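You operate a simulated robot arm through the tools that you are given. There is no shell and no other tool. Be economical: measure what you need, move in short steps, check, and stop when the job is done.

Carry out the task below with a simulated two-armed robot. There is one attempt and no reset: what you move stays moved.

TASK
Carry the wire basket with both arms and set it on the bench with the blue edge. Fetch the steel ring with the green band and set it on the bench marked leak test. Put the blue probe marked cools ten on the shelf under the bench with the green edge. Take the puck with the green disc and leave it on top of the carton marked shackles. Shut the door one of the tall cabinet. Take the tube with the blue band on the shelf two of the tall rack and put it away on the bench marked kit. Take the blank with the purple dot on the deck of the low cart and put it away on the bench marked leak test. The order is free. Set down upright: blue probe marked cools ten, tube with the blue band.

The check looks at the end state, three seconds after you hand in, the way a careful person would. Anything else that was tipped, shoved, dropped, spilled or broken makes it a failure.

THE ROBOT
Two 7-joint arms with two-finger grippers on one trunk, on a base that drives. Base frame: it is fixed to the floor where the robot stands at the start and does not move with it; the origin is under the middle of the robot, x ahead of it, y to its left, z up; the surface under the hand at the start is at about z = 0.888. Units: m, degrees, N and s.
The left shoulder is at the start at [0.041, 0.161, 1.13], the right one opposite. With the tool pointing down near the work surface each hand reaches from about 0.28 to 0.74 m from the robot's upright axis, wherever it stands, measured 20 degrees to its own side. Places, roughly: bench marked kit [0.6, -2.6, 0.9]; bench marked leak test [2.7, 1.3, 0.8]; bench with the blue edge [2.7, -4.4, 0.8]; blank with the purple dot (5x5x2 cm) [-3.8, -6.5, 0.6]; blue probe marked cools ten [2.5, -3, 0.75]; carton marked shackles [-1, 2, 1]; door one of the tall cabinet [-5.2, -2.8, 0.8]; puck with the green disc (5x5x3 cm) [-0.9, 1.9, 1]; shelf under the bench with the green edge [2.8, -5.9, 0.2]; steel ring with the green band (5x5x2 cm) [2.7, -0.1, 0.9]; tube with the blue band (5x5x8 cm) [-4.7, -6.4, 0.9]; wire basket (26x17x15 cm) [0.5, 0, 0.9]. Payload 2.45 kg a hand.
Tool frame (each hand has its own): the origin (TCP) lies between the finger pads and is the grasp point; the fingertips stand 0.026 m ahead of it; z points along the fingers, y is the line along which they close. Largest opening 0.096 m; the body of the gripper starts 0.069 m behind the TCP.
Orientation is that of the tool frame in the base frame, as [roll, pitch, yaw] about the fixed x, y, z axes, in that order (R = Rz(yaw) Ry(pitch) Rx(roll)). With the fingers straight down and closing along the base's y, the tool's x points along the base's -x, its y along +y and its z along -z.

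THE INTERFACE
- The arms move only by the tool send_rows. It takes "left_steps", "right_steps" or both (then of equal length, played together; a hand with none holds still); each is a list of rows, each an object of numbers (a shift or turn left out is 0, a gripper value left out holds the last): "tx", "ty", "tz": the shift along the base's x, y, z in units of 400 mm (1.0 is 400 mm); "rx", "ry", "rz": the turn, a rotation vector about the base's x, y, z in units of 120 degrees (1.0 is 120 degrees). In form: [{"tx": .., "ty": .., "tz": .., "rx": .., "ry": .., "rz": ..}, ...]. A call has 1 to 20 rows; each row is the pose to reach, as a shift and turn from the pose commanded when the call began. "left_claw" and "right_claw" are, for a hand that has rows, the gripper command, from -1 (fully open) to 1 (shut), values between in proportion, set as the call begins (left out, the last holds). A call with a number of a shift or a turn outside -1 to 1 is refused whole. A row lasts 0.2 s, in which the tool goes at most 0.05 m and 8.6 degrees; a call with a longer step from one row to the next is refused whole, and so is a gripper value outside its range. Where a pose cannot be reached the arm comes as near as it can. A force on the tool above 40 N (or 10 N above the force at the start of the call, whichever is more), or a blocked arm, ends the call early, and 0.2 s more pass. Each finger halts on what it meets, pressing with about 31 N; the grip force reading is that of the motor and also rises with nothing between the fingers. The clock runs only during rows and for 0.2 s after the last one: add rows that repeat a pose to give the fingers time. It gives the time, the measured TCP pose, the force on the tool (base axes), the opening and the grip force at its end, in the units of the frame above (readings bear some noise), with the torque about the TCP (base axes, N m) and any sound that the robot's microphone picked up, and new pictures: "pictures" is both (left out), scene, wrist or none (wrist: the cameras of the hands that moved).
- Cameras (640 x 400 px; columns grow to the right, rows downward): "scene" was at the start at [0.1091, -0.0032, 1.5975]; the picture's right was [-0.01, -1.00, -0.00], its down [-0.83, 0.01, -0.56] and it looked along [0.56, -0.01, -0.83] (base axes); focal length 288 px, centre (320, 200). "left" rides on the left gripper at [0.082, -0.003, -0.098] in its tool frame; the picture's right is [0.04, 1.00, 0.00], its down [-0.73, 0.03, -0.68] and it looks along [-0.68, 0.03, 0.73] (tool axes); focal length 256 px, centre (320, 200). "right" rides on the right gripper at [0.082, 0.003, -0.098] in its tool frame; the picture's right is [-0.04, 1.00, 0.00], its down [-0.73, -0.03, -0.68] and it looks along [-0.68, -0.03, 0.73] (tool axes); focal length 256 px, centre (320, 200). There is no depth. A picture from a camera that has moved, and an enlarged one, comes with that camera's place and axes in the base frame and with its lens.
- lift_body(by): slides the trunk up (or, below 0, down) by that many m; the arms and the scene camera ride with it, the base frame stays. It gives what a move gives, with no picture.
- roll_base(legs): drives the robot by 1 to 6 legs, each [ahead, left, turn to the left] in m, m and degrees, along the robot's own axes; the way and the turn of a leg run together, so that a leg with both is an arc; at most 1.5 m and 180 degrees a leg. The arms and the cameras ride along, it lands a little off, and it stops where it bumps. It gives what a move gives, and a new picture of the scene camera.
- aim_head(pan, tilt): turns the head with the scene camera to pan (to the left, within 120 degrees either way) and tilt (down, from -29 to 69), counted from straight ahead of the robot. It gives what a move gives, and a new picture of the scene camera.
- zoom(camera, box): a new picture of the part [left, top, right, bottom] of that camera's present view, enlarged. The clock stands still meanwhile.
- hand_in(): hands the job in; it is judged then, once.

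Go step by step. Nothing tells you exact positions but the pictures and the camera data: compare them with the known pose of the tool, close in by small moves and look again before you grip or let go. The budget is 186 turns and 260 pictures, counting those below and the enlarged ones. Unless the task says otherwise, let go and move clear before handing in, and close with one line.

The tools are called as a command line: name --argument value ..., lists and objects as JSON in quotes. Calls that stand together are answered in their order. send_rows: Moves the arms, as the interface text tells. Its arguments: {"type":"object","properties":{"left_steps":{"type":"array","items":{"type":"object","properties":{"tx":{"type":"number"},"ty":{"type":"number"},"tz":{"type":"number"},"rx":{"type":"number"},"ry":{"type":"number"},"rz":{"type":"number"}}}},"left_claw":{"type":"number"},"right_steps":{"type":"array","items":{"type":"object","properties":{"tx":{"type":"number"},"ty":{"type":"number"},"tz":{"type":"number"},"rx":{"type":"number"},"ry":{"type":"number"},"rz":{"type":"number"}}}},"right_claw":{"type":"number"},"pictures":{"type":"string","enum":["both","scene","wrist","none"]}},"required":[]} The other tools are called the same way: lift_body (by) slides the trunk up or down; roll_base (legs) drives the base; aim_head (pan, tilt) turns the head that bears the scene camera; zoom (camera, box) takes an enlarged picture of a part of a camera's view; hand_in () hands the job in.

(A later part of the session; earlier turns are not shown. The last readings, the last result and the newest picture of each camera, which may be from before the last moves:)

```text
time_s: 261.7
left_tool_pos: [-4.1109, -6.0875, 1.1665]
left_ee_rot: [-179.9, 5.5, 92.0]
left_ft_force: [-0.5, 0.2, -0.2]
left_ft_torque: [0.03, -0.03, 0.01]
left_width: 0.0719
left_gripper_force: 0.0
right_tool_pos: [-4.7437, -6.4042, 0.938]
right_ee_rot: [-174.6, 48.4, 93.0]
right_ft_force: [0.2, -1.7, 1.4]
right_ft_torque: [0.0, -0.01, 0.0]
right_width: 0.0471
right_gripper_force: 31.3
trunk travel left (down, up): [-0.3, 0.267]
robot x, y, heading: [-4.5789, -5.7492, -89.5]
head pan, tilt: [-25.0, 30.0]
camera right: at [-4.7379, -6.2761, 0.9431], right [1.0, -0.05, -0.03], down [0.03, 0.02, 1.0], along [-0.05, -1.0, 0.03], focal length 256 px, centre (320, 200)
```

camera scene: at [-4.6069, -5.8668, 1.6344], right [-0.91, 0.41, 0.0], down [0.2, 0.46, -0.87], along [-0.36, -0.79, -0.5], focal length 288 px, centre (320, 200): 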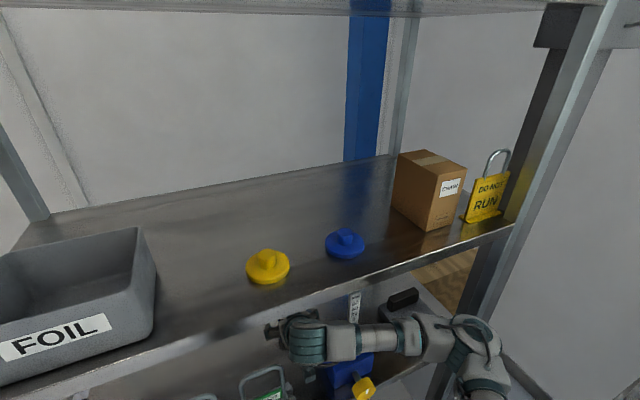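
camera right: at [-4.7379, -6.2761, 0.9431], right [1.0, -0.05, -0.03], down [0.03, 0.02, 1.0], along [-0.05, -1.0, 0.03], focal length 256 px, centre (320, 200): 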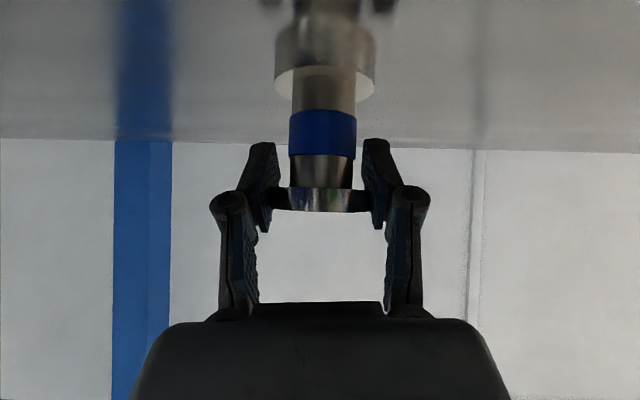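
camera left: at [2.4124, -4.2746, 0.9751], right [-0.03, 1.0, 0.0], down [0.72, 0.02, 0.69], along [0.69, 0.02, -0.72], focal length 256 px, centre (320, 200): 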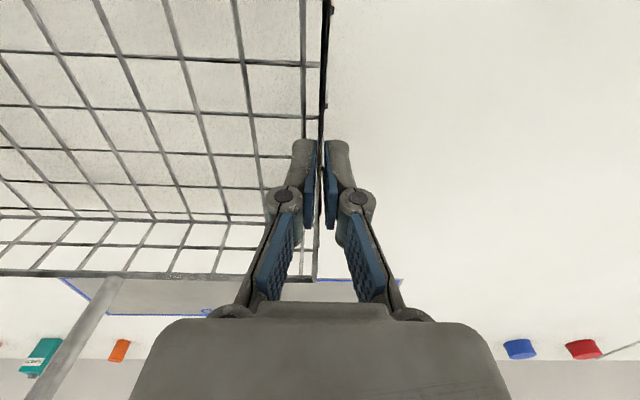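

Gripped. I retreat back out along the same axis, then back off the base.

send_rows --right_steps '[{"ty": 0.03, "tz": 0.04}, {"ty": 0.1, "tz": 0.1}, {"ty": 0.18, "tz": 0.17}, {"ty": 0.26, "tz": 0.24}, {"ty": 0.34, "tz": 0.315}, {"ty": 0.42, "tz": 0.39}, {"ty": 0.5, "tz": 0.46}, {"ty": 0.58, "tz": 0.52}]' --pictures "wrist"

roll_base --legs '[[-0.3, 0, -0.5]]'

```text
time_s: 263.5
left_tool_pos: [-4.1092, -6.0855, 1.1681]
left_ee_rot: [-179.8, 5.7, 91.9]
left_ft_force: [0.0, 0.1, -0.7]
left_ft_torque: [0.0, -0.01, -0.02]
left_width: 0.072
left_gripper_force: 0.0
right_tool_pos: [-4.7459, -6.1706, 1.1518]
right_ee_rot: [-174.5, 48.5, 92.9]
right_ft_force: [-0.8, -0.5, -3.0]
right_ft_torque: [0.01, -0.03, 0.0]
right_width: 0.047
right_gripper_force: 31.1
trunk travel left (down, up): [-0.3, 0.267]
robot x, y, heading: [-4.573, -5.75, -89.7]
head pan, tilt: [-25.0, 30.0]
camera right: at [-4.7394, -6.0425, 1.1558], right [1.0, -0.05, -0.03], down [0.03, 0.02, 1.0], along [-0.05, -1.0, 0.03], focal length 256 px, centre (320, 200)
```

right: 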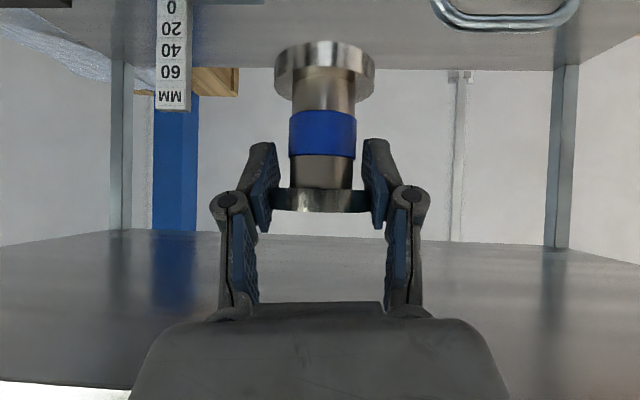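

```text
time_s: 265.6
left_tool_pos: [-4.1139, -5.7945, 1.1666]
left_ee_rot: [-179.9, 5.5, 91.6]
left_ft_force: [0.2, 1.0, 0.2]
left_ft_torque: [0.03, 0.0, 0.0]
left_width: 0.0721
left_gripper_force: 0.0
right_tool_pos: [-4.7513, -5.8752, 1.1507]
right_ee_rot: [-174.5, 48.5, 92.6]
right_ft_force: [-0.6, 0.5, -3.2]
right_ft_torque: [0.02, 0.01, 0.0]
right_width: 0.0471
right_gripper_force: 31.2
trunk travel left (down, up): [-0.3, 0.267]
robot x, y, heading: [-4.5752, -5.4543, -89.6]
head pan, tilt: [-25.0, 30.0]
camera scene: at [-4.6105, -5.5723, 1.6341], right [-0.91, 0.42, 0.0], down [0.21, 0.46, -0.86], along [-0.36, -0.78, -0.5], focal length 288 px, centre (320, 200)
```

scene: 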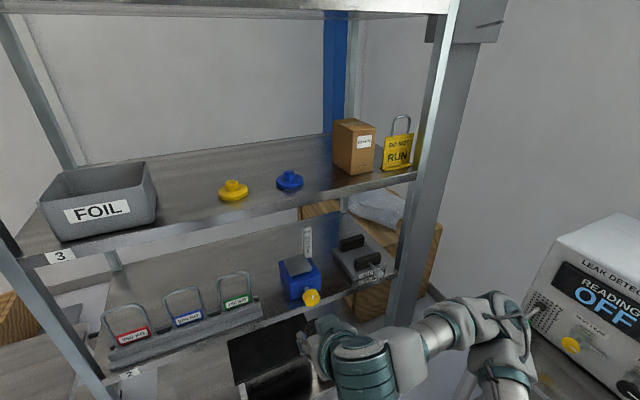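

Tube is out and upright. Next the blank at about (-3.775,-6.50,0.6) on the cart, with the left hand; I bring the right hand inward to stay clear of the rack post and drive over.

send_rows --right_steps '[{"tx": 0.07, "tz": 0.02}, {"tx": 0.14, "tz": 0.04}, {"tx": 0.2, "tz": 0.06}]' --left_steps '[{"rx": 0.023, "ty": -0.05}, {"rx": 0.046, "ty": -0.1}, {"rx": 0.046, "ty": -0.15}]' --pictures "none"

roll_base --legs '[[0, 0.63, -0.4], [0.3, 0, 0]]'

aim_head --pan 15 --tilt 50

```text
time_s: 266.4
left_tool_pos: [-4.1131, -5.8514, 1.1685]
left_ee_rot: [180.0, 0.0, 91.6]
left_ft_force: [0.4, 0.3, 0.2]
left_ft_torque: [-0.01, 0.0, 0.0]
left_width: 0.0719
left_gripper_force: 0.0
right_tool_pos: [-4.6694, -5.8721, 1.1772]
right_ee_rot: [-174.4, 48.6, 92.6]
right_ft_force: [-0.2, -0.3, -2.8]
right_ft_torque: [0.04, -0.02, 0.05]
right_width: 0.047
right_gripper_force: 31.3
trunk travel left (down, up): [-0.3, 0.267]
robot x, y, heading: [-4.5772, -5.4535, -89.5]
head pan, tilt: [-25.0, 30.0]
```

```text
time_s: 271.5
left_tool_pos: [-3.4894, -6.1488, 1.1683]
left_ee_rot: [179.9, 0.0, 91.3]
left_ft_force: [-0.2, 0.1, 0.3]
left_ft_torque: [0.03, 0.01, 0.0]
left_width: 0.0722
left_gripper_force: 0.0
right_tool_pos: [-4.0451, -6.1671, 1.176]
right_ee_rot: [-174.3, 48.6, 92.2]
right_ft_force: [0.8, 0.3, -2.2]
right_ft_torque: [-0.02, 0.0, -0.01]
right_width: 0.0471
right_gripper_force: 31.0
trunk travel left (down, up): [-0.3, 0.267]
robot x, y, heading: [-3.9521, -5.7509, -90.0]
head pan, tilt: [-25.0, 30.0]
camera scene: at [-3.9847, -5.866, 1.6344], right [-0.91, 0.42, 0.0], down [0.21, 0.46, -0.87], along [-0.37, -0.78, -0.5], focal length 288 px, centre (320, 200)
```

scene: 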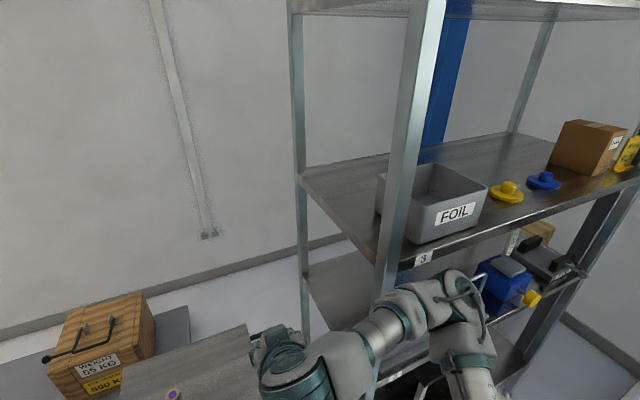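

```text
time_s: 272.6
left_tool_pos: [-3.4902, -6.1477, 1.1677]
left_ee_rot: [179.9, 0.1, 91.4]
left_ft_force: [-0.6, -1.2, 0.3]
left_ft_torque: [0.0, 0.02, 0.0]
left_width: 0.0723
left_gripper_force: 0.1
right_tool_pos: [-4.0434, -6.1642, 1.178]
right_ee_rot: [-174.3, 48.7, 92.4]
right_ft_force: [-0.3, 0.6, -3.4]
right_ft_torque: [0.01, 0.0, 0.0]
right_width: 0.0468
right_gripper_force: 30.6
trunk travel left (down, up): [-0.3, 0.267]
robot x, y, heading: [-3.9469, -5.7495, -90.0]
head pan, tilt: [15.0, 50.0]
camera scene: at [-3.9232, -5.8594, 1.6046], right [-0.97, -0.26, 0.0], down [-0.2, 0.74, -0.64], along [0.16, -0.62, -0.77], focal length 288 px, centre (320, 200)
```

scene: 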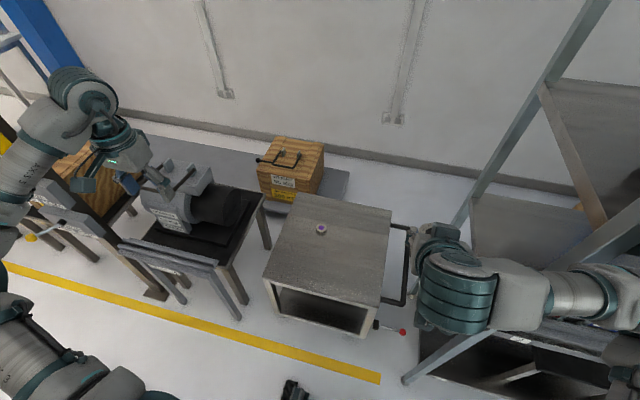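

The blank is at about (-3.76,-6.508). I drive 12 cm closer and bring the left hand above it.

roll_base --legs '[[0.11, 0, 0]]'

send_rows --left_steps '[{"tx": -0.09, "ty": -0.08}, {"tx": -0.18, "ty": -0.16}, {"tx": -0.27, "ty": -0.24}, {"tx": -0.36, "ty": -0.32}, {"tx": -0.45, "ty": -0.4}, {"tx": -0.54, "ty": -0.46}, {"tx": -0.64, "ty": -0.52, "tz": -0.04}, {"tx": -0.67, "ty": -0.56, "tz": -0.14}, {"tx": -0.67, "ty": -0.6, "tz": -0.25}, {"tx": -0.67, "ty": -0.6, "tz": -0.37}, {"tx": -0.67, "ty": -0.6, "tz": -0.49}, {"tx": -0.67, "ty": -0.6, "tz": -0.61}, {"tx": -0.67, "ty": -0.6, "tz": -0.73}, {"tx": -0.67, "ty": -0.6, "tz": -0.85}, {"tx": -0.67, "ty": -0.6, "tz": -0.85}]' --pictures "both"

```text
time_s: 273.6
left_tool_pos: [-3.4978, -6.2015, 1.1733]
left_ee_rot: [179.6, 0.5, 91.1]
left_ft_force: [1.2, 1.5, -0.1]
left_ft_torque: [-0.11, 0.08, -0.03]
left_width: 0.072
left_gripper_force: 0.1
right_tool_pos: [-4.0564, -6.2161, 1.1747]
right_ee_rot: [-174.8, 48.3, 91.3]
right_ft_force: [-0.3, 0.5, -2.6]
right_ft_torque: [-0.01, -0.03, -0.02]
right_width: 0.047
right_gripper_force: 31.0
trunk travel left (down, up): [-0.3, 0.267]
robot x, y, heading: [-3.9481, -5.8097, -90.6]
head pan, tilt: [15.0, 50.0]
stopped in leg 1: the robot was blocked; the commanded pose is now the measured one
camera scene: at [-3.9105, -5.8988, 1.6056], right [-0.97, -0.25, 0.01], down [-0.2, 0.74, -0.65], along [0.15, -0.63, -0.76], focal length 288 px, centre (320, 200)
```

scene: 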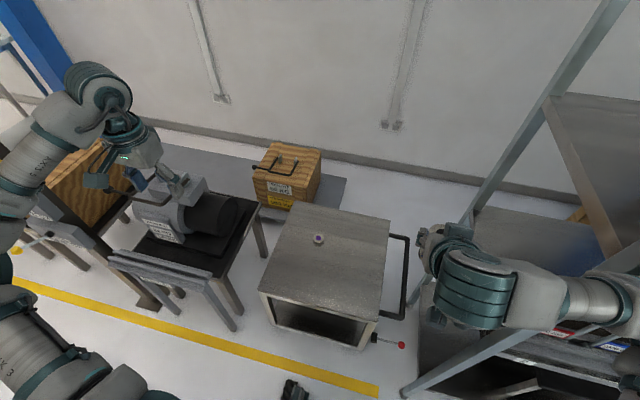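

```text
time_s: 276.8
left_tool_pos: [-3.7676, -6.4386, 0.8369]
left_ee_rot: [179.6, 0.6, 91.1]
left_ft_force: [-0.3, -0.5, 0.5]
left_ft_torque: [-0.02, 0.02, 0.0]
left_width: 0.072
left_gripper_force: 0.1
right_tool_pos: [-4.0591, -6.2121, 1.1743]
right_ee_rot: [-175.2, 48.4, 91.0]
right_ft_force: [0.2, -0.4, -2.4]
right_ft_torque: [0.0, 0.01, 0.01]
right_width: 0.0469
right_gripper_force: 30.7
trunk travel left (down, up): [-0.3, 0.267]
robot x, y, heading: [-3.9513, -5.8071, -90.3]
head pan, tilt: [15.0, 50.0]
camera scene: at [-3.9179, -5.8959, 1.6052], right [-0.97, -0.25, 0.01], down [-0.2, 0.73, -0.65], along [0.16, -0.63, -0.76], focal length 288 px, centre (320, 200)
camera left: at [-3.7724, -6.3568, 0.9367], right [1.0, 0.06, 0.01], down [0.04, -0.73, 0.69], along [0.04, -0.69, -0.73], focal length 256 px, centre (320, 200)
```

scene: 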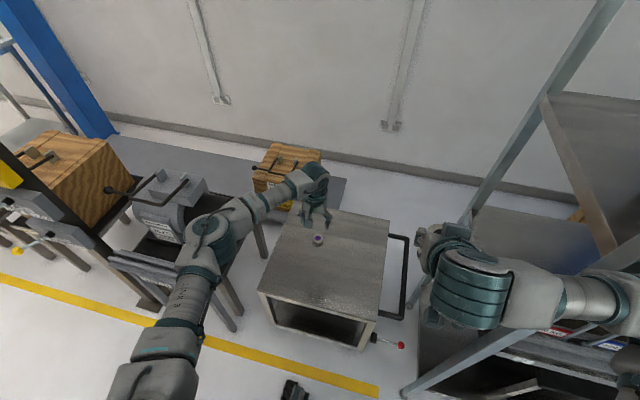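
left: 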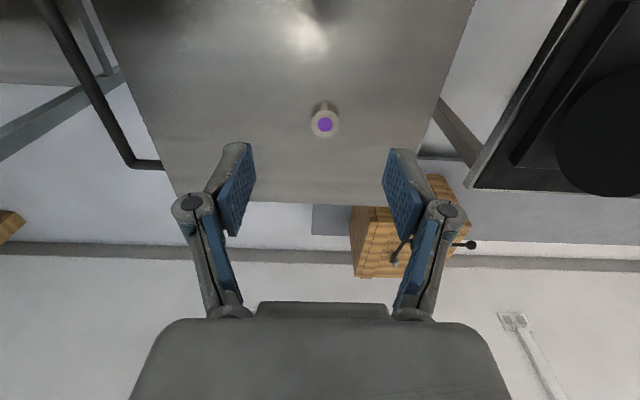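

The base stopped short (likely the right forearm near the rack post), but nothing appears moved. The left hand can possibly still reach; I move it over the blank and lower a bit.

send_rows --left_steps '[{"tx": 0.02, "ty": -0.07, "tz": -0.05}, {"tx": 0.03, "ty": -0.14, "tz": -0.1}, {"tx": 0.03, "ty": -0.22, "tz": -0.16}, {"tx": 0.03, "ty": -0.22, "tz": -0.25}, {"tx": 0.03, "ty": -0.22, "tz": -0.25}]' --left_claw -1 --pictures "wrist"

```text
time_s: 278.0
left_tool_pos: [-3.7554, -6.4854, 0.8012]
left_ee_rot: [179.6, 0.5, 91.0]
left_ft_force: [0.2, -0.5, 0.1]
left_ft_torque: [0.02, -0.03, -0.05]
left_width: 0.096
left_gripper_force: 0.1
left hand out of reach, approached as far as the arm can: row 2, 3, 4, 5
right_tool_pos: [-4.0601, -6.213, 1.1756]
right_ee_rot: [-175.1, 48.5, 91.0]
right_ft_force: [-0.7, 0.5, -2.0]
right_ft_torque: [-0.01, 0.02, 0.01]
right_width: 0.047
right_gripper_force: 31.1
trunk travel left (down, up): [-0.3, 0.267]
robot x, y, heading: [-3.9483, -5.8081, -90.4]
head pan, tilt: [15.0, 50.0]
camera left: at [-3.7609, -6.4031, 0.8998], right [1.0, 0.06, 0.01], down [0.04, -0.73, 0.69], along [0.04, -0.69, -0.73], focal length 256 px, centre (320, 200)
```

left: 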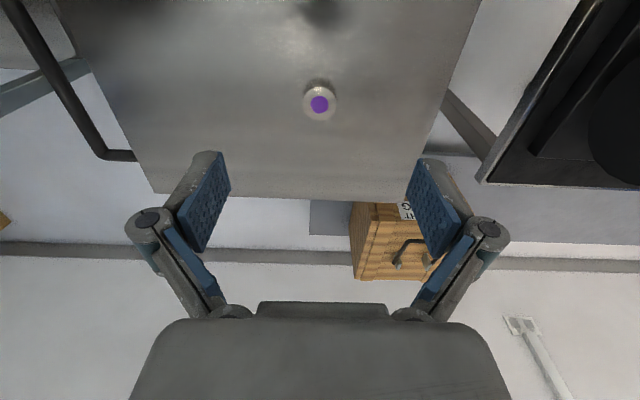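

Just out of reach. I raise the left hand slightly, back off a touch, shift left away from the rack and lower the trunk 12 cm to gain reach.

send_rows --left_steps '[{"tz": 0.1}, {"tz": 0.2}, {"tz": 0.25, "ty": 0.05}]' --right_steps '[{"ty": 0}, {"ty": 0}, {"ty": 0}]' --pictures "none"

roll_base --legs '[[-0.04, 0.12, 0.4]]'

lift_body --by -0.12

aim_head --pan 0 --tilt 50

```text
time_s: 278.8
left_tool_pos: [-3.7561, -6.4634, 0.9014]
left_ee_rot: [179.5, 0.5, 91.1]
left_ft_force: [-0.3, -0.9, 0.1]
left_ft_torque: [-0.01, 0.02, 0.02]
left_width: 0.0959
left_gripper_force: 0.1
right_tool_pos: [-4.0587, -6.2136, 1.1756]
right_ee_rot: [-175.3, 48.5, 90.9]
right_ft_force: [0.2, 0.0, -3.8]
right_ft_torque: [0.04, -0.02, 0.03]
right_width: 0.0469
right_gripper_force: 31.2
trunk travel left (down, up): [-0.3, 0.267]
robot x, y, heading: [-3.9506, -5.8039, -90.5]
head pan, tilt: [15.0, 50.0]
```

```text
time_s: 279.4
left_tool_pos: [-3.7606, -6.4664, 0.9007]
left_ee_rot: [179.1, 0.2, 91.0]
left_ft_force: [-0.2, -0.3, 0.2]
left_ft_torque: [-0.01, 0.03, 0.0]
left_width: 0.0959
left_gripper_force: 0.0
right_tool_pos: [-4.0624, -6.216, 1.1752]
right_ee_rot: [-175.5, 48.4, 90.8]
right_ft_force: [-0.2, 0.2, -3.4]
right_ft_torque: [0.0, -0.01, -0.01]
right_width: 0.047
right_gripper_force: 31.0
trunk travel left (down, up): [-0.3, 0.267]
robot x, y, heading: [-3.9445, -5.8039, -90.2]
head pan, tilt: [15.0, 50.0]
stopped in leg 1: the robot was blocked; the commanded pose is now the measured one
camera scene: at [-3.9185, -5.9013, 1.6058], right [-0.97, -0.25, 0.01], down [-0.2, 0.74, -0.65], along [0.16, -0.63, -0.76], focal length 288 px, centre (320, 200)
```

scene: 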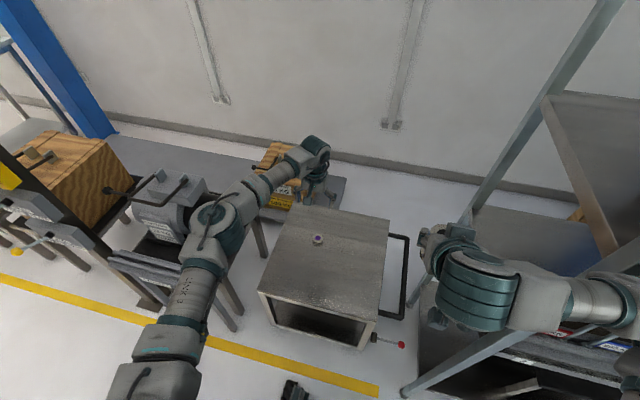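

```text
time_s: 280.9
left_tool_pos: [-3.76, -6.4575, 0.7911]
left_ee_rot: [179.3, 1.2, 91.1]
left_ft_force: [0.0, -0.1, 0.3]
left_ft_torque: [0.0, 0.0, 0.01]
left_width: 0.0964
left_gripper_force: 0.0
right_tool_pos: [-4.0635, -6.2038, 1.0615]
right_ee_rot: [-175.4, 49.3, 90.8]
right_ft_force: [-0.3, -0.2, -3.2]
right_ft_torque: [0.02, -0.01, -0.04]
right_width: 0.0471
right_gripper_force: 31.0
trunk travel left (down, up): [-0.18, 0.387]
robot x, y, heading: [-3.945, -5.8042, -90.4]
head pan, tilt: [15.0, 50.0]
```

```text
time_s: 281.7
left_tool_pos: [-3.7585, -6.4575, 0.7909]
left_ee_rot: [179.2, 0.9, 90.9]
left_ft_force: [0.2, 0.3, 0.4]
left_ft_torque: [-0.05, -0.02, 0.02]
left_width: 0.0961
left_gripper_force: 0.1
right_tool_pos: [-4.0639, -6.2058, 1.0612]
right_ee_rot: [-175.6, 49.3, 90.7]
right_ft_force: [-0.1, -0.2, -2.8]
right_ft_torque: [-0.01, 0.0, -0.03]
right_width: 0.0469
right_gripper_force: 31.2
trunk travel left (down, up): [-0.18, 0.387]
robot x, y, heading: [-3.9493, -5.8045, -90.4]
head pan, tilt: [0.0, 50.0]
camera scene: at [-3.9354, -5.9692, 1.484], right [-1.0, 0.01, 0.01], down [0.0, 0.75, -0.66], along [-0.01, -0.66, -0.75], focal length 288 px, centre (320, 200)
```

scene: 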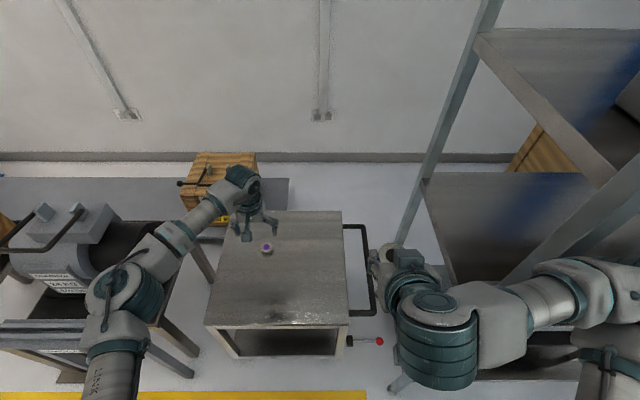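

The base reports blocked though nothing near it seems touched. I try a plain small retreat to free it.

roll_base --legs '[[-0.1, 0, 0]]'

```text
time_s: 282.4
left_tool_pos: [-3.7647, -6.4649, 0.7786]
left_ee_rot: [178.9, 0.0, 91.1]
left_ft_force: [0.3, -0.3, 0.3]
left_ft_torque: [-0.03, 0.06, 0.0]
left_width: 0.0959
left_gripper_force: 0.0
right_tool_pos: [-4.0697, -6.2152, 1.0587]
right_ee_rot: [-176.2, 49.1, 90.3]
right_ft_force: [0.1, 0.5, -2.6]
right_ft_torque: [0.02, 0.0, -0.01]
right_width: 0.0471
right_gripper_force: 31.0
trunk travel left (down, up): [-0.18, 0.387]
robot x, y, heading: [-3.9484, -5.7999, -90.5]
head pan, tilt: [0.0, 50.0]
stopped in leg 1: the robot was blocked; the commanded pose is now the measured one
camera scene: at [-3.9252, -5.9802, 1.4813], right [-1.0, 0.01, 0.02], down [0.0, 0.76, -0.65], along [-0.02, -0.65, -0.76], focal length 288 px, centre (320, 200)
```

scene: 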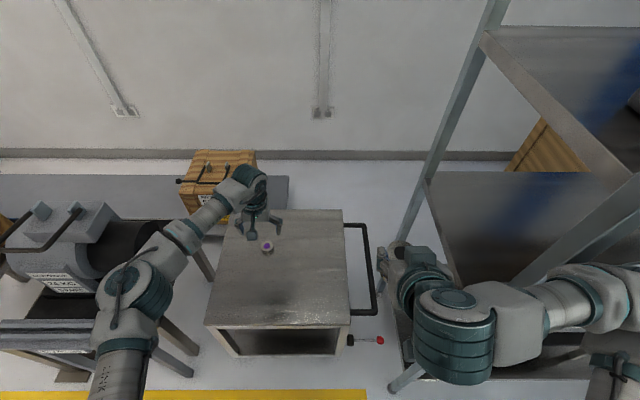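

The pattern suggests the left elbow is low beside the rig's rail. I raise the left hand and trunk before moving the base again.

send_rows --left_steps '[{"tz": 0.08}, {"tz": 0.18}, {"tz": 0.28}, {"tz": 0.38}, {"tz": 0.48}, {"tz": 0.58}, {"tz": 0.68}]' --pictures "none"

lift_body --by 0.12

aim_head --pan 40 --tilt 50

aim_head --pan -45 --tilt 50

```text
time_s: 284.0
left_tool_pos: [-3.7676, -6.4594, 1.0541]
left_ee_rot: [178.8, 0.2, 90.9]
left_ft_force: [-0.2, -0.3, -0.1]
left_ft_torque: [-0.01, 0.03, -0.01]
left_width: 0.096
left_gripper_force: 0.2
right_tool_pos: [-4.072, -6.2166, 1.0567]
right_ee_rot: [-176.2, 48.9, 90.2]
right_ft_force: [0.3, 0.2, -2.6]
right_ft_torque: [0.06, -0.02, -0.02]
right_width: 0.0469
right_gripper_force: 31.4
trunk travel left (down, up): [-0.18, 0.387]
robot x, y, heading: [-3.9487, -5.8022, -90.6]
head pan, tilt: [0.0, 50.0]
```

```text
time_s: 285.5
left_tool_pos: [-3.7683, -6.4429, 1.2344]
left_ee_rot: [178.7, 5.8, 91.0]
left_ft_force: [-0.4, 0.3, -0.1]
left_ft_torque: [0.0, 0.01, 0.02]
left_width: 0.096
left_gripper_force: 0.1
right_tool_pos: [-4.0764, -6.2271, 1.1741]
right_ee_rot: [-176.8, 48.4, 90.0]
right_ft_force: [-0.6, -0.1, -2.6]
right_ft_torque: [-0.01, -0.01, -0.01]
right_width: 0.0471
right_gripper_force: 31.7
trunk travel left (down, up): [-0.3, 0.267]
robot x, y, heading: [-3.9482, -5.8008, -90.2]
head pan, tilt: [0.0, 50.0]
```

```text
time_s: 286.5
left_tool_pos: [-3.7701, -6.442, 1.2344]
left_ee_rot: [178.7, 5.8, 91.0]
left_ft_force: [-0.1, 0.0, -0.3]
left_ft_torque: [0.0, -0.05, 0.01]
left_width: 0.096
left_gripper_force: 0.0
right_tool_pos: [-4.0758, -6.227, 1.1712]
right_ee_rot: [-176.6, 48.3, 89.9]
right_ft_force: [0.2, 0.3, -3.1]
right_ft_torque: [0.02, -0.01, -0.02]
right_width: 0.0469
right_gripper_force: 31.4
trunk travel left (down, up): [-0.3, 0.267]
robot x, y, heading: [-3.9498, -5.7965, -90.4]
head pan, tilt: [40.0, 50.0]
camera scene: at [-3.895, -5.8906, 1.6051], right [-0.77, -0.64, 0.0], down [-0.49, 0.59, -0.64], along [0.41, -0.5, -0.77], focal length 288 px, centre (320, 200)
```

scene: 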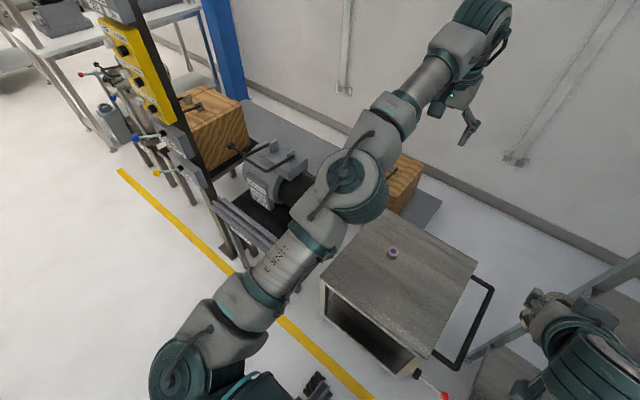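

```text
time_s: 288.1
left_tool_pos: [-3.7696, -6.4428, 1.2347]
left_ee_rot: [178.6, 5.8, 91.0]
left_ft_force: [-0.1, 0.0, -0.7]
left_ft_torque: [0.02, 0.02, -0.01]
left_width: 0.0959
left_gripper_force: 0.1
right_tool_pos: [-4.0776, -6.2261, 1.171]
right_ee_rot: [-176.8, 48.3, 89.9]
right_ft_force: [-0.2, -0.1, -2.7]
right_ft_torque: [-0.03, -0.02, 0.0]
right_width: 0.0467
right_gripper_force: 31.1
trunk travel left (down, up): [-0.3, 0.267]
robot x, y, heading: [-3.9512, -5.8013, -90.3]
head pan, tilt: [-45.0, 50.0]
camera scene: at [-3.9989, -5.8852, 1.6052], right [-0.7, 0.71, 0.0], down [0.54, 0.54, -0.64], along [-0.46, -0.45, -0.76], focal length 288 px, centre (320, 200)
```

scene: 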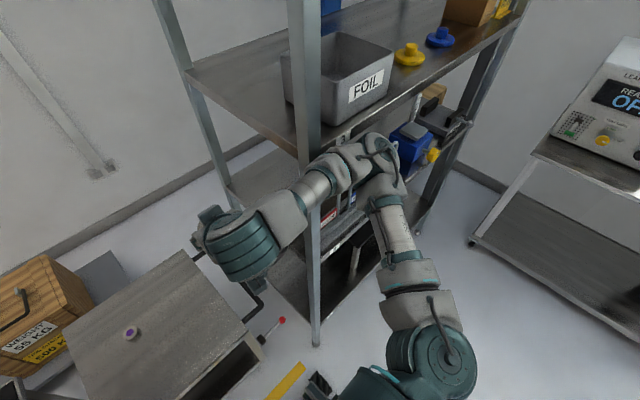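

The right elbow is what sits at the rack front next to the post. With the trunk up again I retreat straight back.

roll_base --legs '[[-0.12, 0, 0]]'

```text
time_s: 289.4
left_tool_pos: [-3.7739, -6.3297, 1.2343]
left_ee_rot: [178.5, 5.6, 91.0]
left_ft_force: [-0.1, 0.4, 0.8]
left_ft_torque: [0.02, -0.01, -0.03]
left_width: 0.0961
left_gripper_force: 0.0
right_tool_pos: [-4.0801, -6.1104, 1.1684]
right_ee_rot: [-177.0, 47.9, 89.5]
right_ft_force: [-0.3, 0.9, -2.4]
right_ft_torque: [0.03, 0.0, 0.03]
right_width: 0.047
right_gripper_force: 30.6
trunk travel left (down, up): [-0.3, 0.267]
robot x, y, heading: [-3.9474, -5.6804, -90.3]
head pan, tilt: [-45.0, 50.0]
camera scene: at [-4.0028, -5.775, 1.6044], right [-0.7, 0.71, 0.0], down [0.55, 0.54, -0.64], along [-0.46, -0.45, -0.77], focal length 288 px, centre (320, 200)
```

scene: 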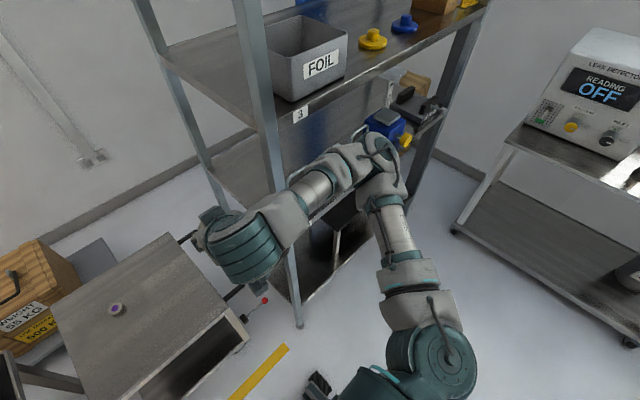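

Free again. I'll approach differently: shift left and rotate right about 20°, so the right elbow swings away from the rack.

roll_base --legs '[[0, 0.28, 0], [0, 0, -21], [0.13, 0, 0]]'

aim_head --pan 10 --tilt 52

```text
time_s: 293.3
left_tool_pos: [-3.7902, -6.4631, 1.2411]
left_ee_rot: [178.0, 5.8, 70.2]
left_ft_force: [-0.5, 0.9, 0.2]
left_ft_torque: [0.02, -0.08, 0.0]
left_width: 0.0957
left_gripper_force: 0.1
right_tool_pos: [-3.9988, -6.1477, 1.171]
right_ee_rot: [-177.5, 48.2, 68.5]
right_ft_force: [-0.9, -1.1, -3.9]
right_ft_torque: [0.05, -0.04, 0.01]
right_width: 0.0472
right_gripper_force: 31.5
trunk travel left (down, up): [-0.3, 0.267]
robot x, y, heading: [-3.7178, -5.8028, -111.3]
head pan, tilt: [-45.0, 50.0]
camera scene: at [-3.8195, -5.8592, 1.6038], right [-0.4, 0.92, -0.01], down [0.71, 0.31, -0.63], along [-0.58, -0.26, -0.77], focal length 288 px, centre (320, 200)
```

scene: 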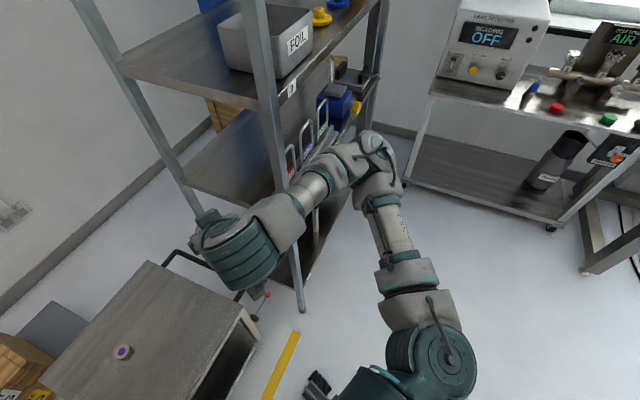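

```text
time_s: 294.6
left_tool_pos: [-3.7569, -6.4761, 1.2401]
left_ee_rot: [179.5, 5.9, 70.5]
left_ft_force: [0.8, -0.9, 0.0]
left_ft_torque: [0.0, 0.11, 0.0]
left_width: 0.0959
left_gripper_force: 0.2
right_tool_pos: [-3.9648, -6.1584, 1.1766]
right_ee_rot: [-175.2, 48.4, 70.3]
right_ft_force: [1.8, -0.5, -3.0]
right_ft_torque: [0.0, 0.05, -0.07]
right_width: 0.047
right_gripper_force: 31.0
trunk travel left (down, up): [-0.3, 0.267]
robot x, y, heading: [-3.7164, -5.8049, -111.3]
head pan, tilt: [10.0, 52.0]
camera scene: at [-3.7212, -5.9204, 1.6015], right [-0.98, 0.19, 0.01], down [0.15, 0.78, -0.61], along [-0.13, -0.6, -0.79], focal length 288 px, centre (320, 200)
```

scene: 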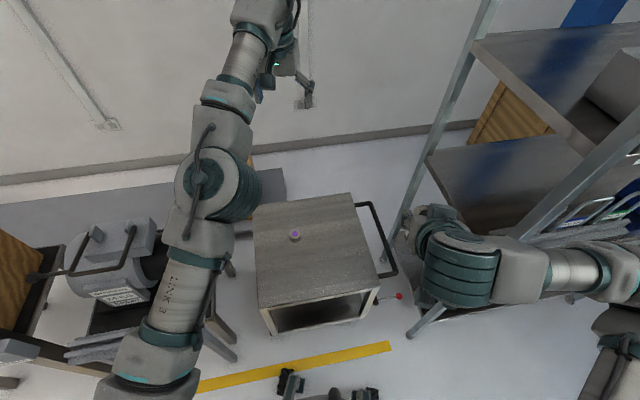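

Hoops on the rack are undisturbed. I drive 8 cm forward, square up the left hand and lower it above the blank.

roll_base --legs '[[0.08, 0, 0]]'

send_rows --left_steps '[{"rx": 0.023, "ry": -0.009, "ty": 0.02, "tz": -0.1}, {"rx": 0.046, "ry": -0.018, "ty": 0.04, "tz": -0.21}, {"rx": 0.046, "ry": -0.018, "ty": 0.06, "tz": -0.33}, {"rx": 0.046, "ry": -0.018, "ty": 0.08, "tz": -0.45}, {"rx": 0.046, "ry": -0.018, "ty": 0.08, "tz": -0.57}, {"rx": 0.046, "ry": -0.018, "ty": 0.08, "tz": -0.69}, {"rx": 0.046, "ry": -0.018, "ty": 0.08, "tz": -0.81}, {"rx": 0.046, "ry": -0.018, "ty": 0.08, "tz": -0.93}, {"rx": 0.046, "ry": -0.018, "ty": 0.08, "tz": -1.0}, {"rx": 0.046, "ry": -0.018, "ty": 0.08, "tz": -1.0}]' --pictures "both"

```text
time_s: 295.6
left_tool_pos: [-3.8024, -6.5403, 1.2418]
left_ee_rot: [178.9, 6.0, 70.2]
left_ft_force: [0.0, 0.9, 0.5]
left_ft_torque: [0.0, -0.01, 0.05]
left_width: 0.0961
left_gripper_force: 0.1
right_tool_pos: [-4.0101, -6.2241, 1.1749]
right_ee_rot: [-176.1, 48.5, 69.4]
right_ft_force: [0.7, -0.6, -2.4]
right_ft_torque: [0.01, -0.02, 0.0]
right_width: 0.0468
right_gripper_force: 31.1
trunk travel left (down, up): [-0.3, 0.267]
robot x, y, heading: [-3.747, -5.8765, -111.1]
head pan, tilt: [10.0, 52.0]
camera scene: at [-3.7626, -5.9853, 1.6022], right [-0.98, 0.19, 0.01], down [0.15, 0.78, -0.61], along [-0.12, -0.6, -0.79], focal length 288 px, centre (320, 200)
```

scene: 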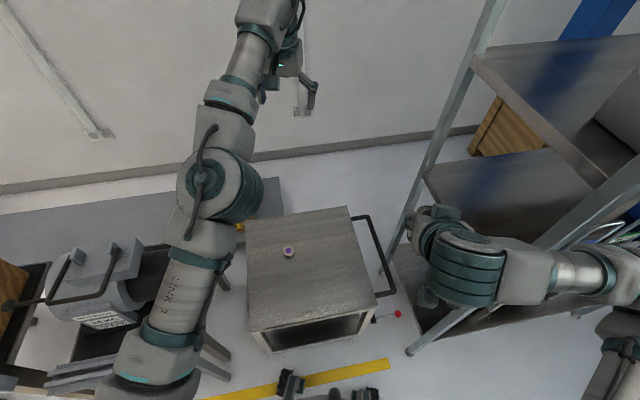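

```text
time_s: 297.8
left_tool_pos: [-3.8417, -6.5885, 0.8677]
left_ee_rot: [178.2, 0.0, 70.3]
left_ft_force: [0.5, -0.6, 1.0]
left_ft_torque: [0.04, -0.02, 0.0]
left_width: 0.0959
left_gripper_force: 0.0
left hand out of reach, approached as far as the arm can: row 1, 2, 3, 4, 5, 6, 7, 8, 9, 10
right_tool_pos: [-4.0195, -6.2195, 1.1737]
right_ee_rot: [-176.9, 48.6, 69.0]
right_ft_force: [0.2, 0.7, -2.1]
right_ft_torque: [0.02, 0.01, 0.01]
right_width: 0.0468
right_gripper_force: 31.0
trunk travel left (down, up): [-0.3, 0.267]
robot x, y, heading: [-3.7485, -5.8764, -111.3]
head pan, tilt: [10.0, 52.0]
camera scene: at [-3.7869, -5.9817, 1.6017], right [-0.98, 0.19, -0.01], down [0.16, 0.77, -0.61], along [-0.11, -0.6, -0.79], focal length 288 px, centre (320, 200)
camera left: at [-3.8202, -6.5091, 0.9671], right [0.95, -0.3, 0.03], down [-0.24, -0.69, 0.68], along [-0.18, -0.66, -0.73], focal length 256 px, centre (320, 200)
```

scene: 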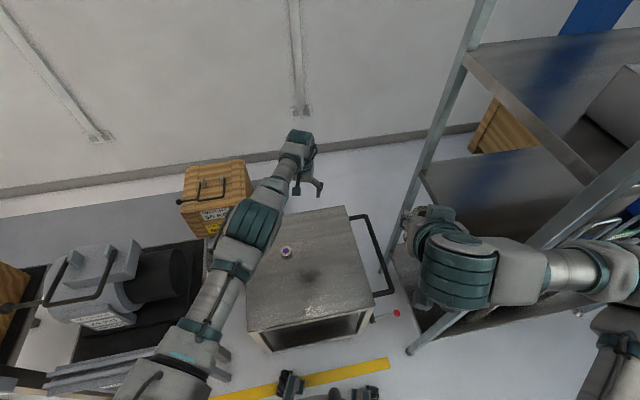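
left: 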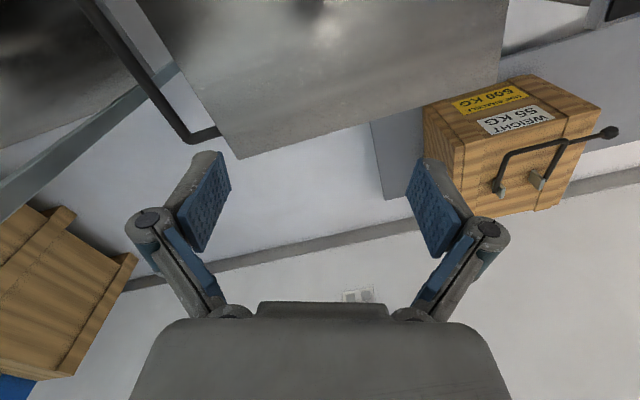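

The hand overshot past the blank. I bring it back above it and look.

send_rows --left_steps '[{"tx": 0.07, "ty": 0.05}, {"tx": 0.14, "ty": 0.1, "tz": -0.05}, {"tx": 0.2175, "ty": 0.16, "tz": -0.1}, {"tx": 0.2175, "ty": 0.16, "tz": -0.2}, {"tx": 0.2175, "ty": 0.16, "tz": -0.27}, {"tx": 0.2175, "ty": 0.16, "tz": -0.27}]' --pictures "wrist"

```text
time_s: 299.2
left_tool_pos: [-3.7479, -6.5201, 0.7605]
left_ee_rot: [178.4, 0.2, 70.2]
left_ft_force: [-0.4, -0.2, 0.0]
left_ft_torque: [0.03, 0.01, -0.02]
left_width: 0.0958
left_gripper_force: 0.0
left hand out of reach, approached as far as the arm can: row 1
right_tool_pos: [-4.0155, -6.2196, 1.1752]
right_ee_rot: [-176.6, 48.6, 69.1]
right_ft_force: [-0.3, -0.2, -2.8]
right_ft_torque: [-0.03, 0.0, 0.01]
right_width: 0.0468
right_gripper_force: 30.9
trunk travel left (down, up): [-0.3, 0.267]
robot x, y, heading: [-3.745, -5.8791, -111.5]
head pan, tilt: [10.0, 52.0]
camera left: at [-3.7263, -6.4417, 0.8605], right [0.95, -0.3, 0.03], down [-0.24, -0.69, 0.68], along [-0.19, -0.66, -0.73], focal length 256 px, centre (320, 200)
```

left: 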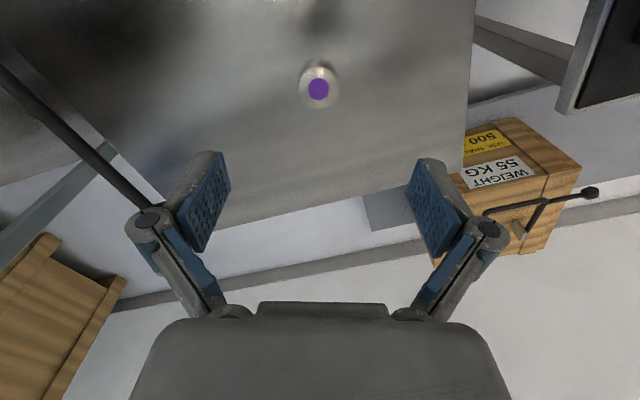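

The blank's top is at about z≈0.575, centre (-3.752,-6.540). I lower most of the way and check.

send_rows --left_steps '[{"tx": -0.005, "ty": -0.03, "tz": -0.1}, {"tx": -0.01, "ty": -0.05, "tz": -0.2}, {"tx": -0.01, "ty": -0.05, "tz": -0.28}, {"tx": -0.01, "ty": -0.05, "tz": -0.34}, {"tx": -0.01, "ty": -0.05, "tz": -0.34}]' --pictures "both"

```text
time_s: 300.4
left_tool_pos: [-3.7543, -6.5433, 0.627]
left_ee_rot: [178.2, 0.1, 70.2]
left_ft_force: [0.4, 0.4, 0.2]
left_ft_torque: [0.01, -0.05, 0.0]
left_width: 0.0961
left_gripper_force: 0.1
right_tool_pos: [-4.0206, -6.2194, 1.1746]
right_ee_rot: [-177.0, 48.5, 68.9]
right_ft_force: [-0.2, 0.1, -3.3]
right_ft_torque: [0.02, -0.01, 0.01]
right_width: 0.0468
right_gripper_force: 31.3
trunk travel left (down, up): [-0.3, 0.267]
robot x, y, heading: [-3.7461, -5.8773, -111.3]
head pan, tilt: [10.0, 52.0]
camera scene: at [-3.7785, -5.983, 1.6019], right [-0.98, 0.19, 0.0], down [0.16, 0.77, -0.61], along [-0.12, -0.6, -0.79], focal length 288 px, centre (320, 200)
camera left: at [-3.7318, -6.4638, 0.7261], right [0.95, -0.3, 0.03], down [-0.24, -0.69, 0.68], along [-0.18, -0.66, -0.73], focal length 256 px, centre (320, 200)
```

scene: 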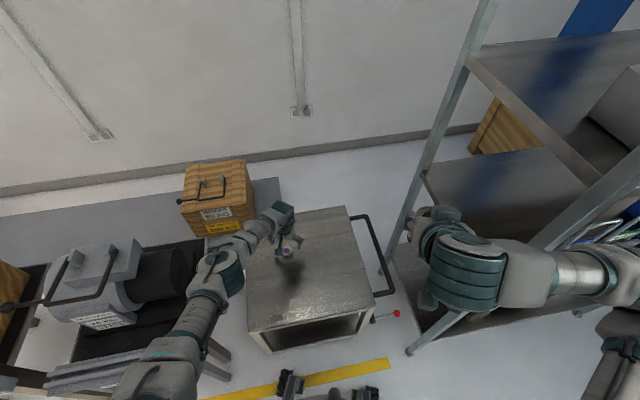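
left: 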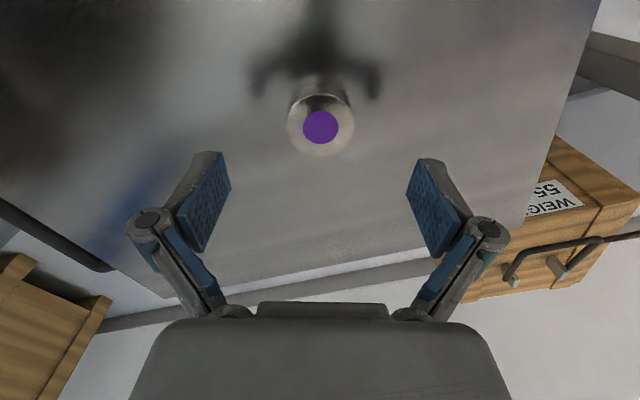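

Aligned. I lower to z≈0.57 in fine steps.

send_rows --left_steps '[{"ty": -0.005, "tz": -0.04}, {"ty": -0.008, "tz": -0.08}, {"ty": -0.008, "tz": -0.11}, {"ty": -0.008, "tz": -0.13}, {"ty": -0.008, "tz": -0.145}, {"ty": -0.008, "tz": -0.145}]' --pictures "wrist"

```text
time_s: 301.8
left_tool_pos: [-3.7465, -6.5318, 0.5857]
left_ee_rot: [178.4, 0.1, 70.3]
left_ft_force: [0.3, -0.4, -0.1]
left_ft_torque: [-0.02, -0.05, 0.0]
left_width: 0.0959
left_gripper_force: 0.1
left hand out of reach, approached as far as the arm can: row 2, 3, 4, 5, 6
right_tool_pos: [-4.0162, -6.2207, 1.1747]
right_ee_rot: [-176.8, 48.6, 69.1]
right_ft_force: [0.7, 0.3, -2.9]
right_ft_torque: [0.0, 0.02, -0.01]
right_width: 0.0467
right_gripper_force: 30.8
trunk travel left (down, up): [-0.3, 0.267]
robot x, y, heading: [-3.7475, -5.8755, -111.2]
head pan, tilt: [10.0, 52.0]
camera left: at [-3.7238, -6.4535, 0.6842], right [0.95, -0.3, 0.03], down [-0.24, -0.69, 0.68], along [-0.18, -0.66, -0.73], focal length 256 px, centre (320, 200)
```

left: 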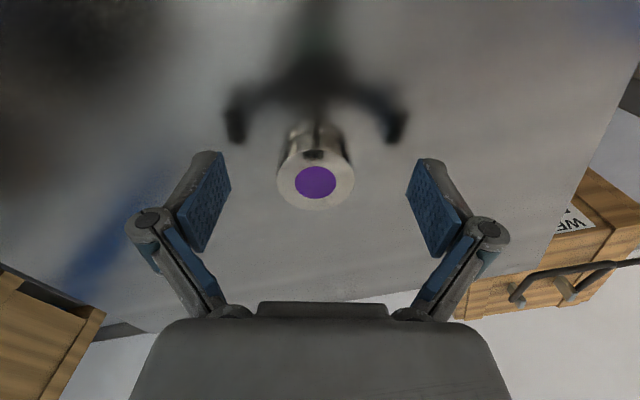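

Two centimetres short of reach. I raise the hand, lower the trunk 7 cm and approach again.

send_rows --left_steps '[{"tz": 0.1}, {"tz": 0.2}]' --pictures "none"

lift_body --by -0.07

send_rows --left_steps '[{"tx": -0.005, "ty": -0.02}, {"tx": -0.01, "ty": -0.04}]' --pictures "wrist"

```text
time_s: 302.4
left_tool_pos: [-3.7406, -6.5309, 0.6666]
left_ee_rot: [178.5, 0.1, 70.3]
left_ft_force: [0.1, -0.2, -0.5]
left_ft_torque: [0.01, -0.01, 0.0]
left_width: 0.0957
left_gripper_force: 0.1
right_tool_pos: [-4.0128, -6.2202, 1.1736]
right_ee_rot: [-176.4, 48.6, 69.3]
right_ft_force: [0.4, -0.4, -3.0]
right_ft_torque: [0.02, -0.01, -0.01]
right_width: 0.0471
right_gripper_force: 31.0
trunk travel left (down, up): [-0.3, 0.267]
robot x, y, heading: [-3.7464, -5.8766, -111.2]
head pan, tilt: [10.0, 52.0]
```

```text
time_s: 303.5
left_tool_pos: [-3.7418, -6.5308, 0.5961]
left_ee_rot: [178.4, 0.2, 70.2]
left_ft_force: [-0.9, 0.4, 1.4]
left_ft_torque: [0.01, -0.01, 0.02]
left_width: 0.096
left_gripper_force: 0.1
right_tool_pos: [-4.0165, -6.2187, 1.1045]
right_ee_rot: [-176.7, 48.7, 68.9]
right_ft_force: [0.0, 0.3, -2.6]
right_ft_torque: [0.01, -0.01, 0.01]
right_width: 0.0468
right_gripper_force: 31.2
trunk travel left (down, up): [-0.23, 0.337]
robot x, y, heading: [-3.747, -5.8752, -111.1]
head pan, tilt: [10.0, 52.0]
```

```text
time_s: 304.1
left_tool_pos: [-3.7466, -6.5469, 0.5957]
left_ee_rot: [178.4, 0.2, 70.1]
left_ft_force: [0.2, -0.3, -0.9]
left_ft_torque: [0.01, -0.04, 0.01]
left_width: 0.0962
left_gripper_force: 0.0
right_tool_pos: [-4.0176, -6.2198, 1.1046]
right_ee_rot: [-176.6, 48.6, 69.0]
right_ft_force: [-0.5, -0.4, -2.8]
right_ft_torque: [0.01, 0.02, 0.02]
right_width: 0.0469
right_gripper_force: 30.7
trunk travel left (down, up): [-0.23, 0.337]
robot x, y, heading: [-3.7453, -5.8723, -111.1]
head pan, tilt: [10.0, 52.0]
camera left: at [-3.7246, -6.4681, 0.6955], right [0.95, -0.3, 0.03], down [-0.24, -0.69, 0.68], along [-0.19, -0.66, -0.73], focal length 256 px, centre (320, 200)
```

left: 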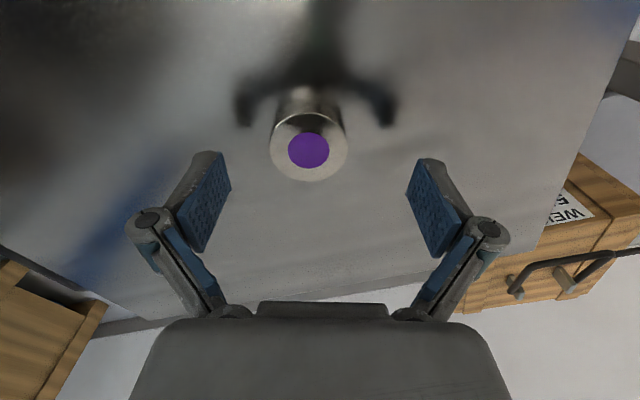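

Centre is about (-3.756,-6.554). Final small correction and descent.

send_rows --left_steps '[{"tx": -0.024, "ty": -0.017, "tz": -0.02}, {"tx": -0.024, "ty": -0.017, "tz": -0.04}, {"tx": -0.024, "ty": -0.017, "tz": -0.06}, {"tx": -0.024, "ty": -0.017, "tz": -0.06}]' --pictures "wrist"

```text
time_s: 305.1
left_tool_pos: [-3.7579, -6.5531, 0.5715]
left_ee_rot: [178.4, 0.1, 70.2]
left_ft_force: [0.7, 0.3, -0.7]
left_ft_torque: [-0.02, 0.0, 0.0]
left_width: 0.0962
left_gripper_force: 0.1
right_tool_pos: [-4.0173, -6.2199, 1.1042]
right_ee_rot: [-176.7, 48.5, 69.0]
right_ft_force: [-0.3, 0.1, -2.8]
right_ft_torque: [0.01, 0.0, -0.04]
right_width: 0.047
right_gripper_force: 30.6
trunk travel left (down, up): [-0.23, 0.337]
robot x, y, heading: [-3.7519, -5.8777, -111.2]
head pan, tilt: [10.0, 52.0]
camera left: at [-3.7353, -6.4752, 0.67], right [0.95, -0.3, 0.03], down [-0.24, -0.69, 0.68], along [-0.19, -0.66, -0.73], focal length 256 px, centre (320, 200)
```

left: 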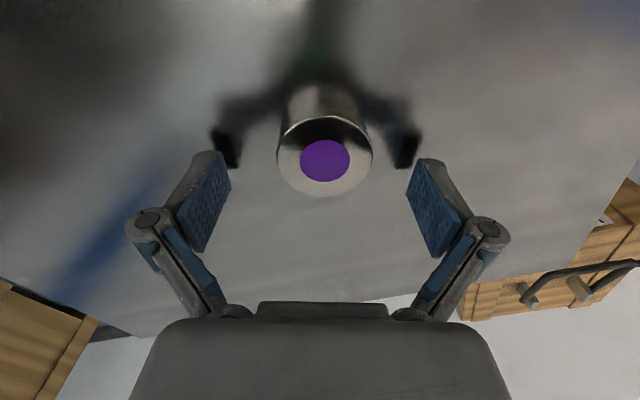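

Fingertips nearly meet their reflections. I go 6 mm lower and close.

send_rows --left_steps '[{"ty": -0.005, "tz": -0.008}, {"ty": -0.005, "tz": -0.015}, {"ty": -0.005, "tz": -0.015}]' --pictures "none"

send_rows --left_steps '[{}, {}, {}, {}]' --left_claw 1 --pictures "wrist"

```text
time_s: 305.9
left_tool_pos: [-3.7571, -6.5568, 0.564]
left_ee_rot: [178.5, 0.3, 70.3]
left_ft_force: [-0.1, -0.4, -0.4]
left_ft_torque: [0.01, 0.02, 0.01]
left_width: 0.0958
left_gripper_force: 0.1
right_tool_pos: [-4.0158, -6.2204, 1.1033]
right_ee_rot: [-176.6, 48.6, 68.9]
right_ft_force: [-0.2, 0.5, -3.9]
right_ft_torque: [0.03, 0.0, -0.02]
right_width: 0.0467
right_gripper_force: 30.9
trunk travel left (down, up): [-0.23, 0.337]
robot x, y, heading: [-3.7499, -5.8727, -111.0]
head pan, tilt: [10.0, 52.0]
```

```text
time_s: 306.4
left_tool_pos: [-3.7736, -6.5541, 0.5751]
left_ee_rot: [179.4, 0.8, 70.0]
left_ft_force: [-7.1, 12.9, 31.4]
left_ft_torque: [0.72, 0.08, 0.11]
left_width: 0.0061
left_gripper_force: 23.5
right_tool_pos: [-4.0211, -6.2165, 1.1051]
right_ee_rot: [-177.0, 48.8, 68.8]
right_ft_force: [-0.7, -1.1, -3.5]
right_ft_torque: [0.05, -0.03, -0.03]
right_width: 0.0468
right_gripper_force: 31.3
trunk travel left (down, up): [-0.23, 0.337]
robot x, y, heading: [-3.7481, -5.8735, -111.5]
head pan, tilt: [10.0, 52.0]
stopped in row 2 (left hand): the force on the tool passed its limit at 45 N (the readings are from after the stop); the commanded pose is now the measured one
camera left: at [-3.7485, -6.4758, 0.6737], right [0.95, -0.31, 0.01], down [-0.23, -0.69, 0.69], along [-0.2, -0.66, -0.72], focal length 256 px, centre (320, 200)
```

left: 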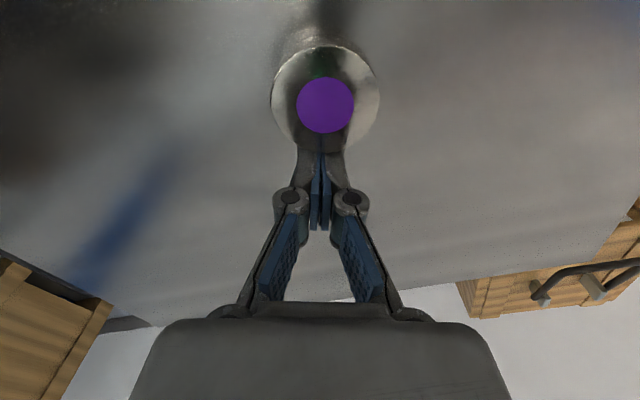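

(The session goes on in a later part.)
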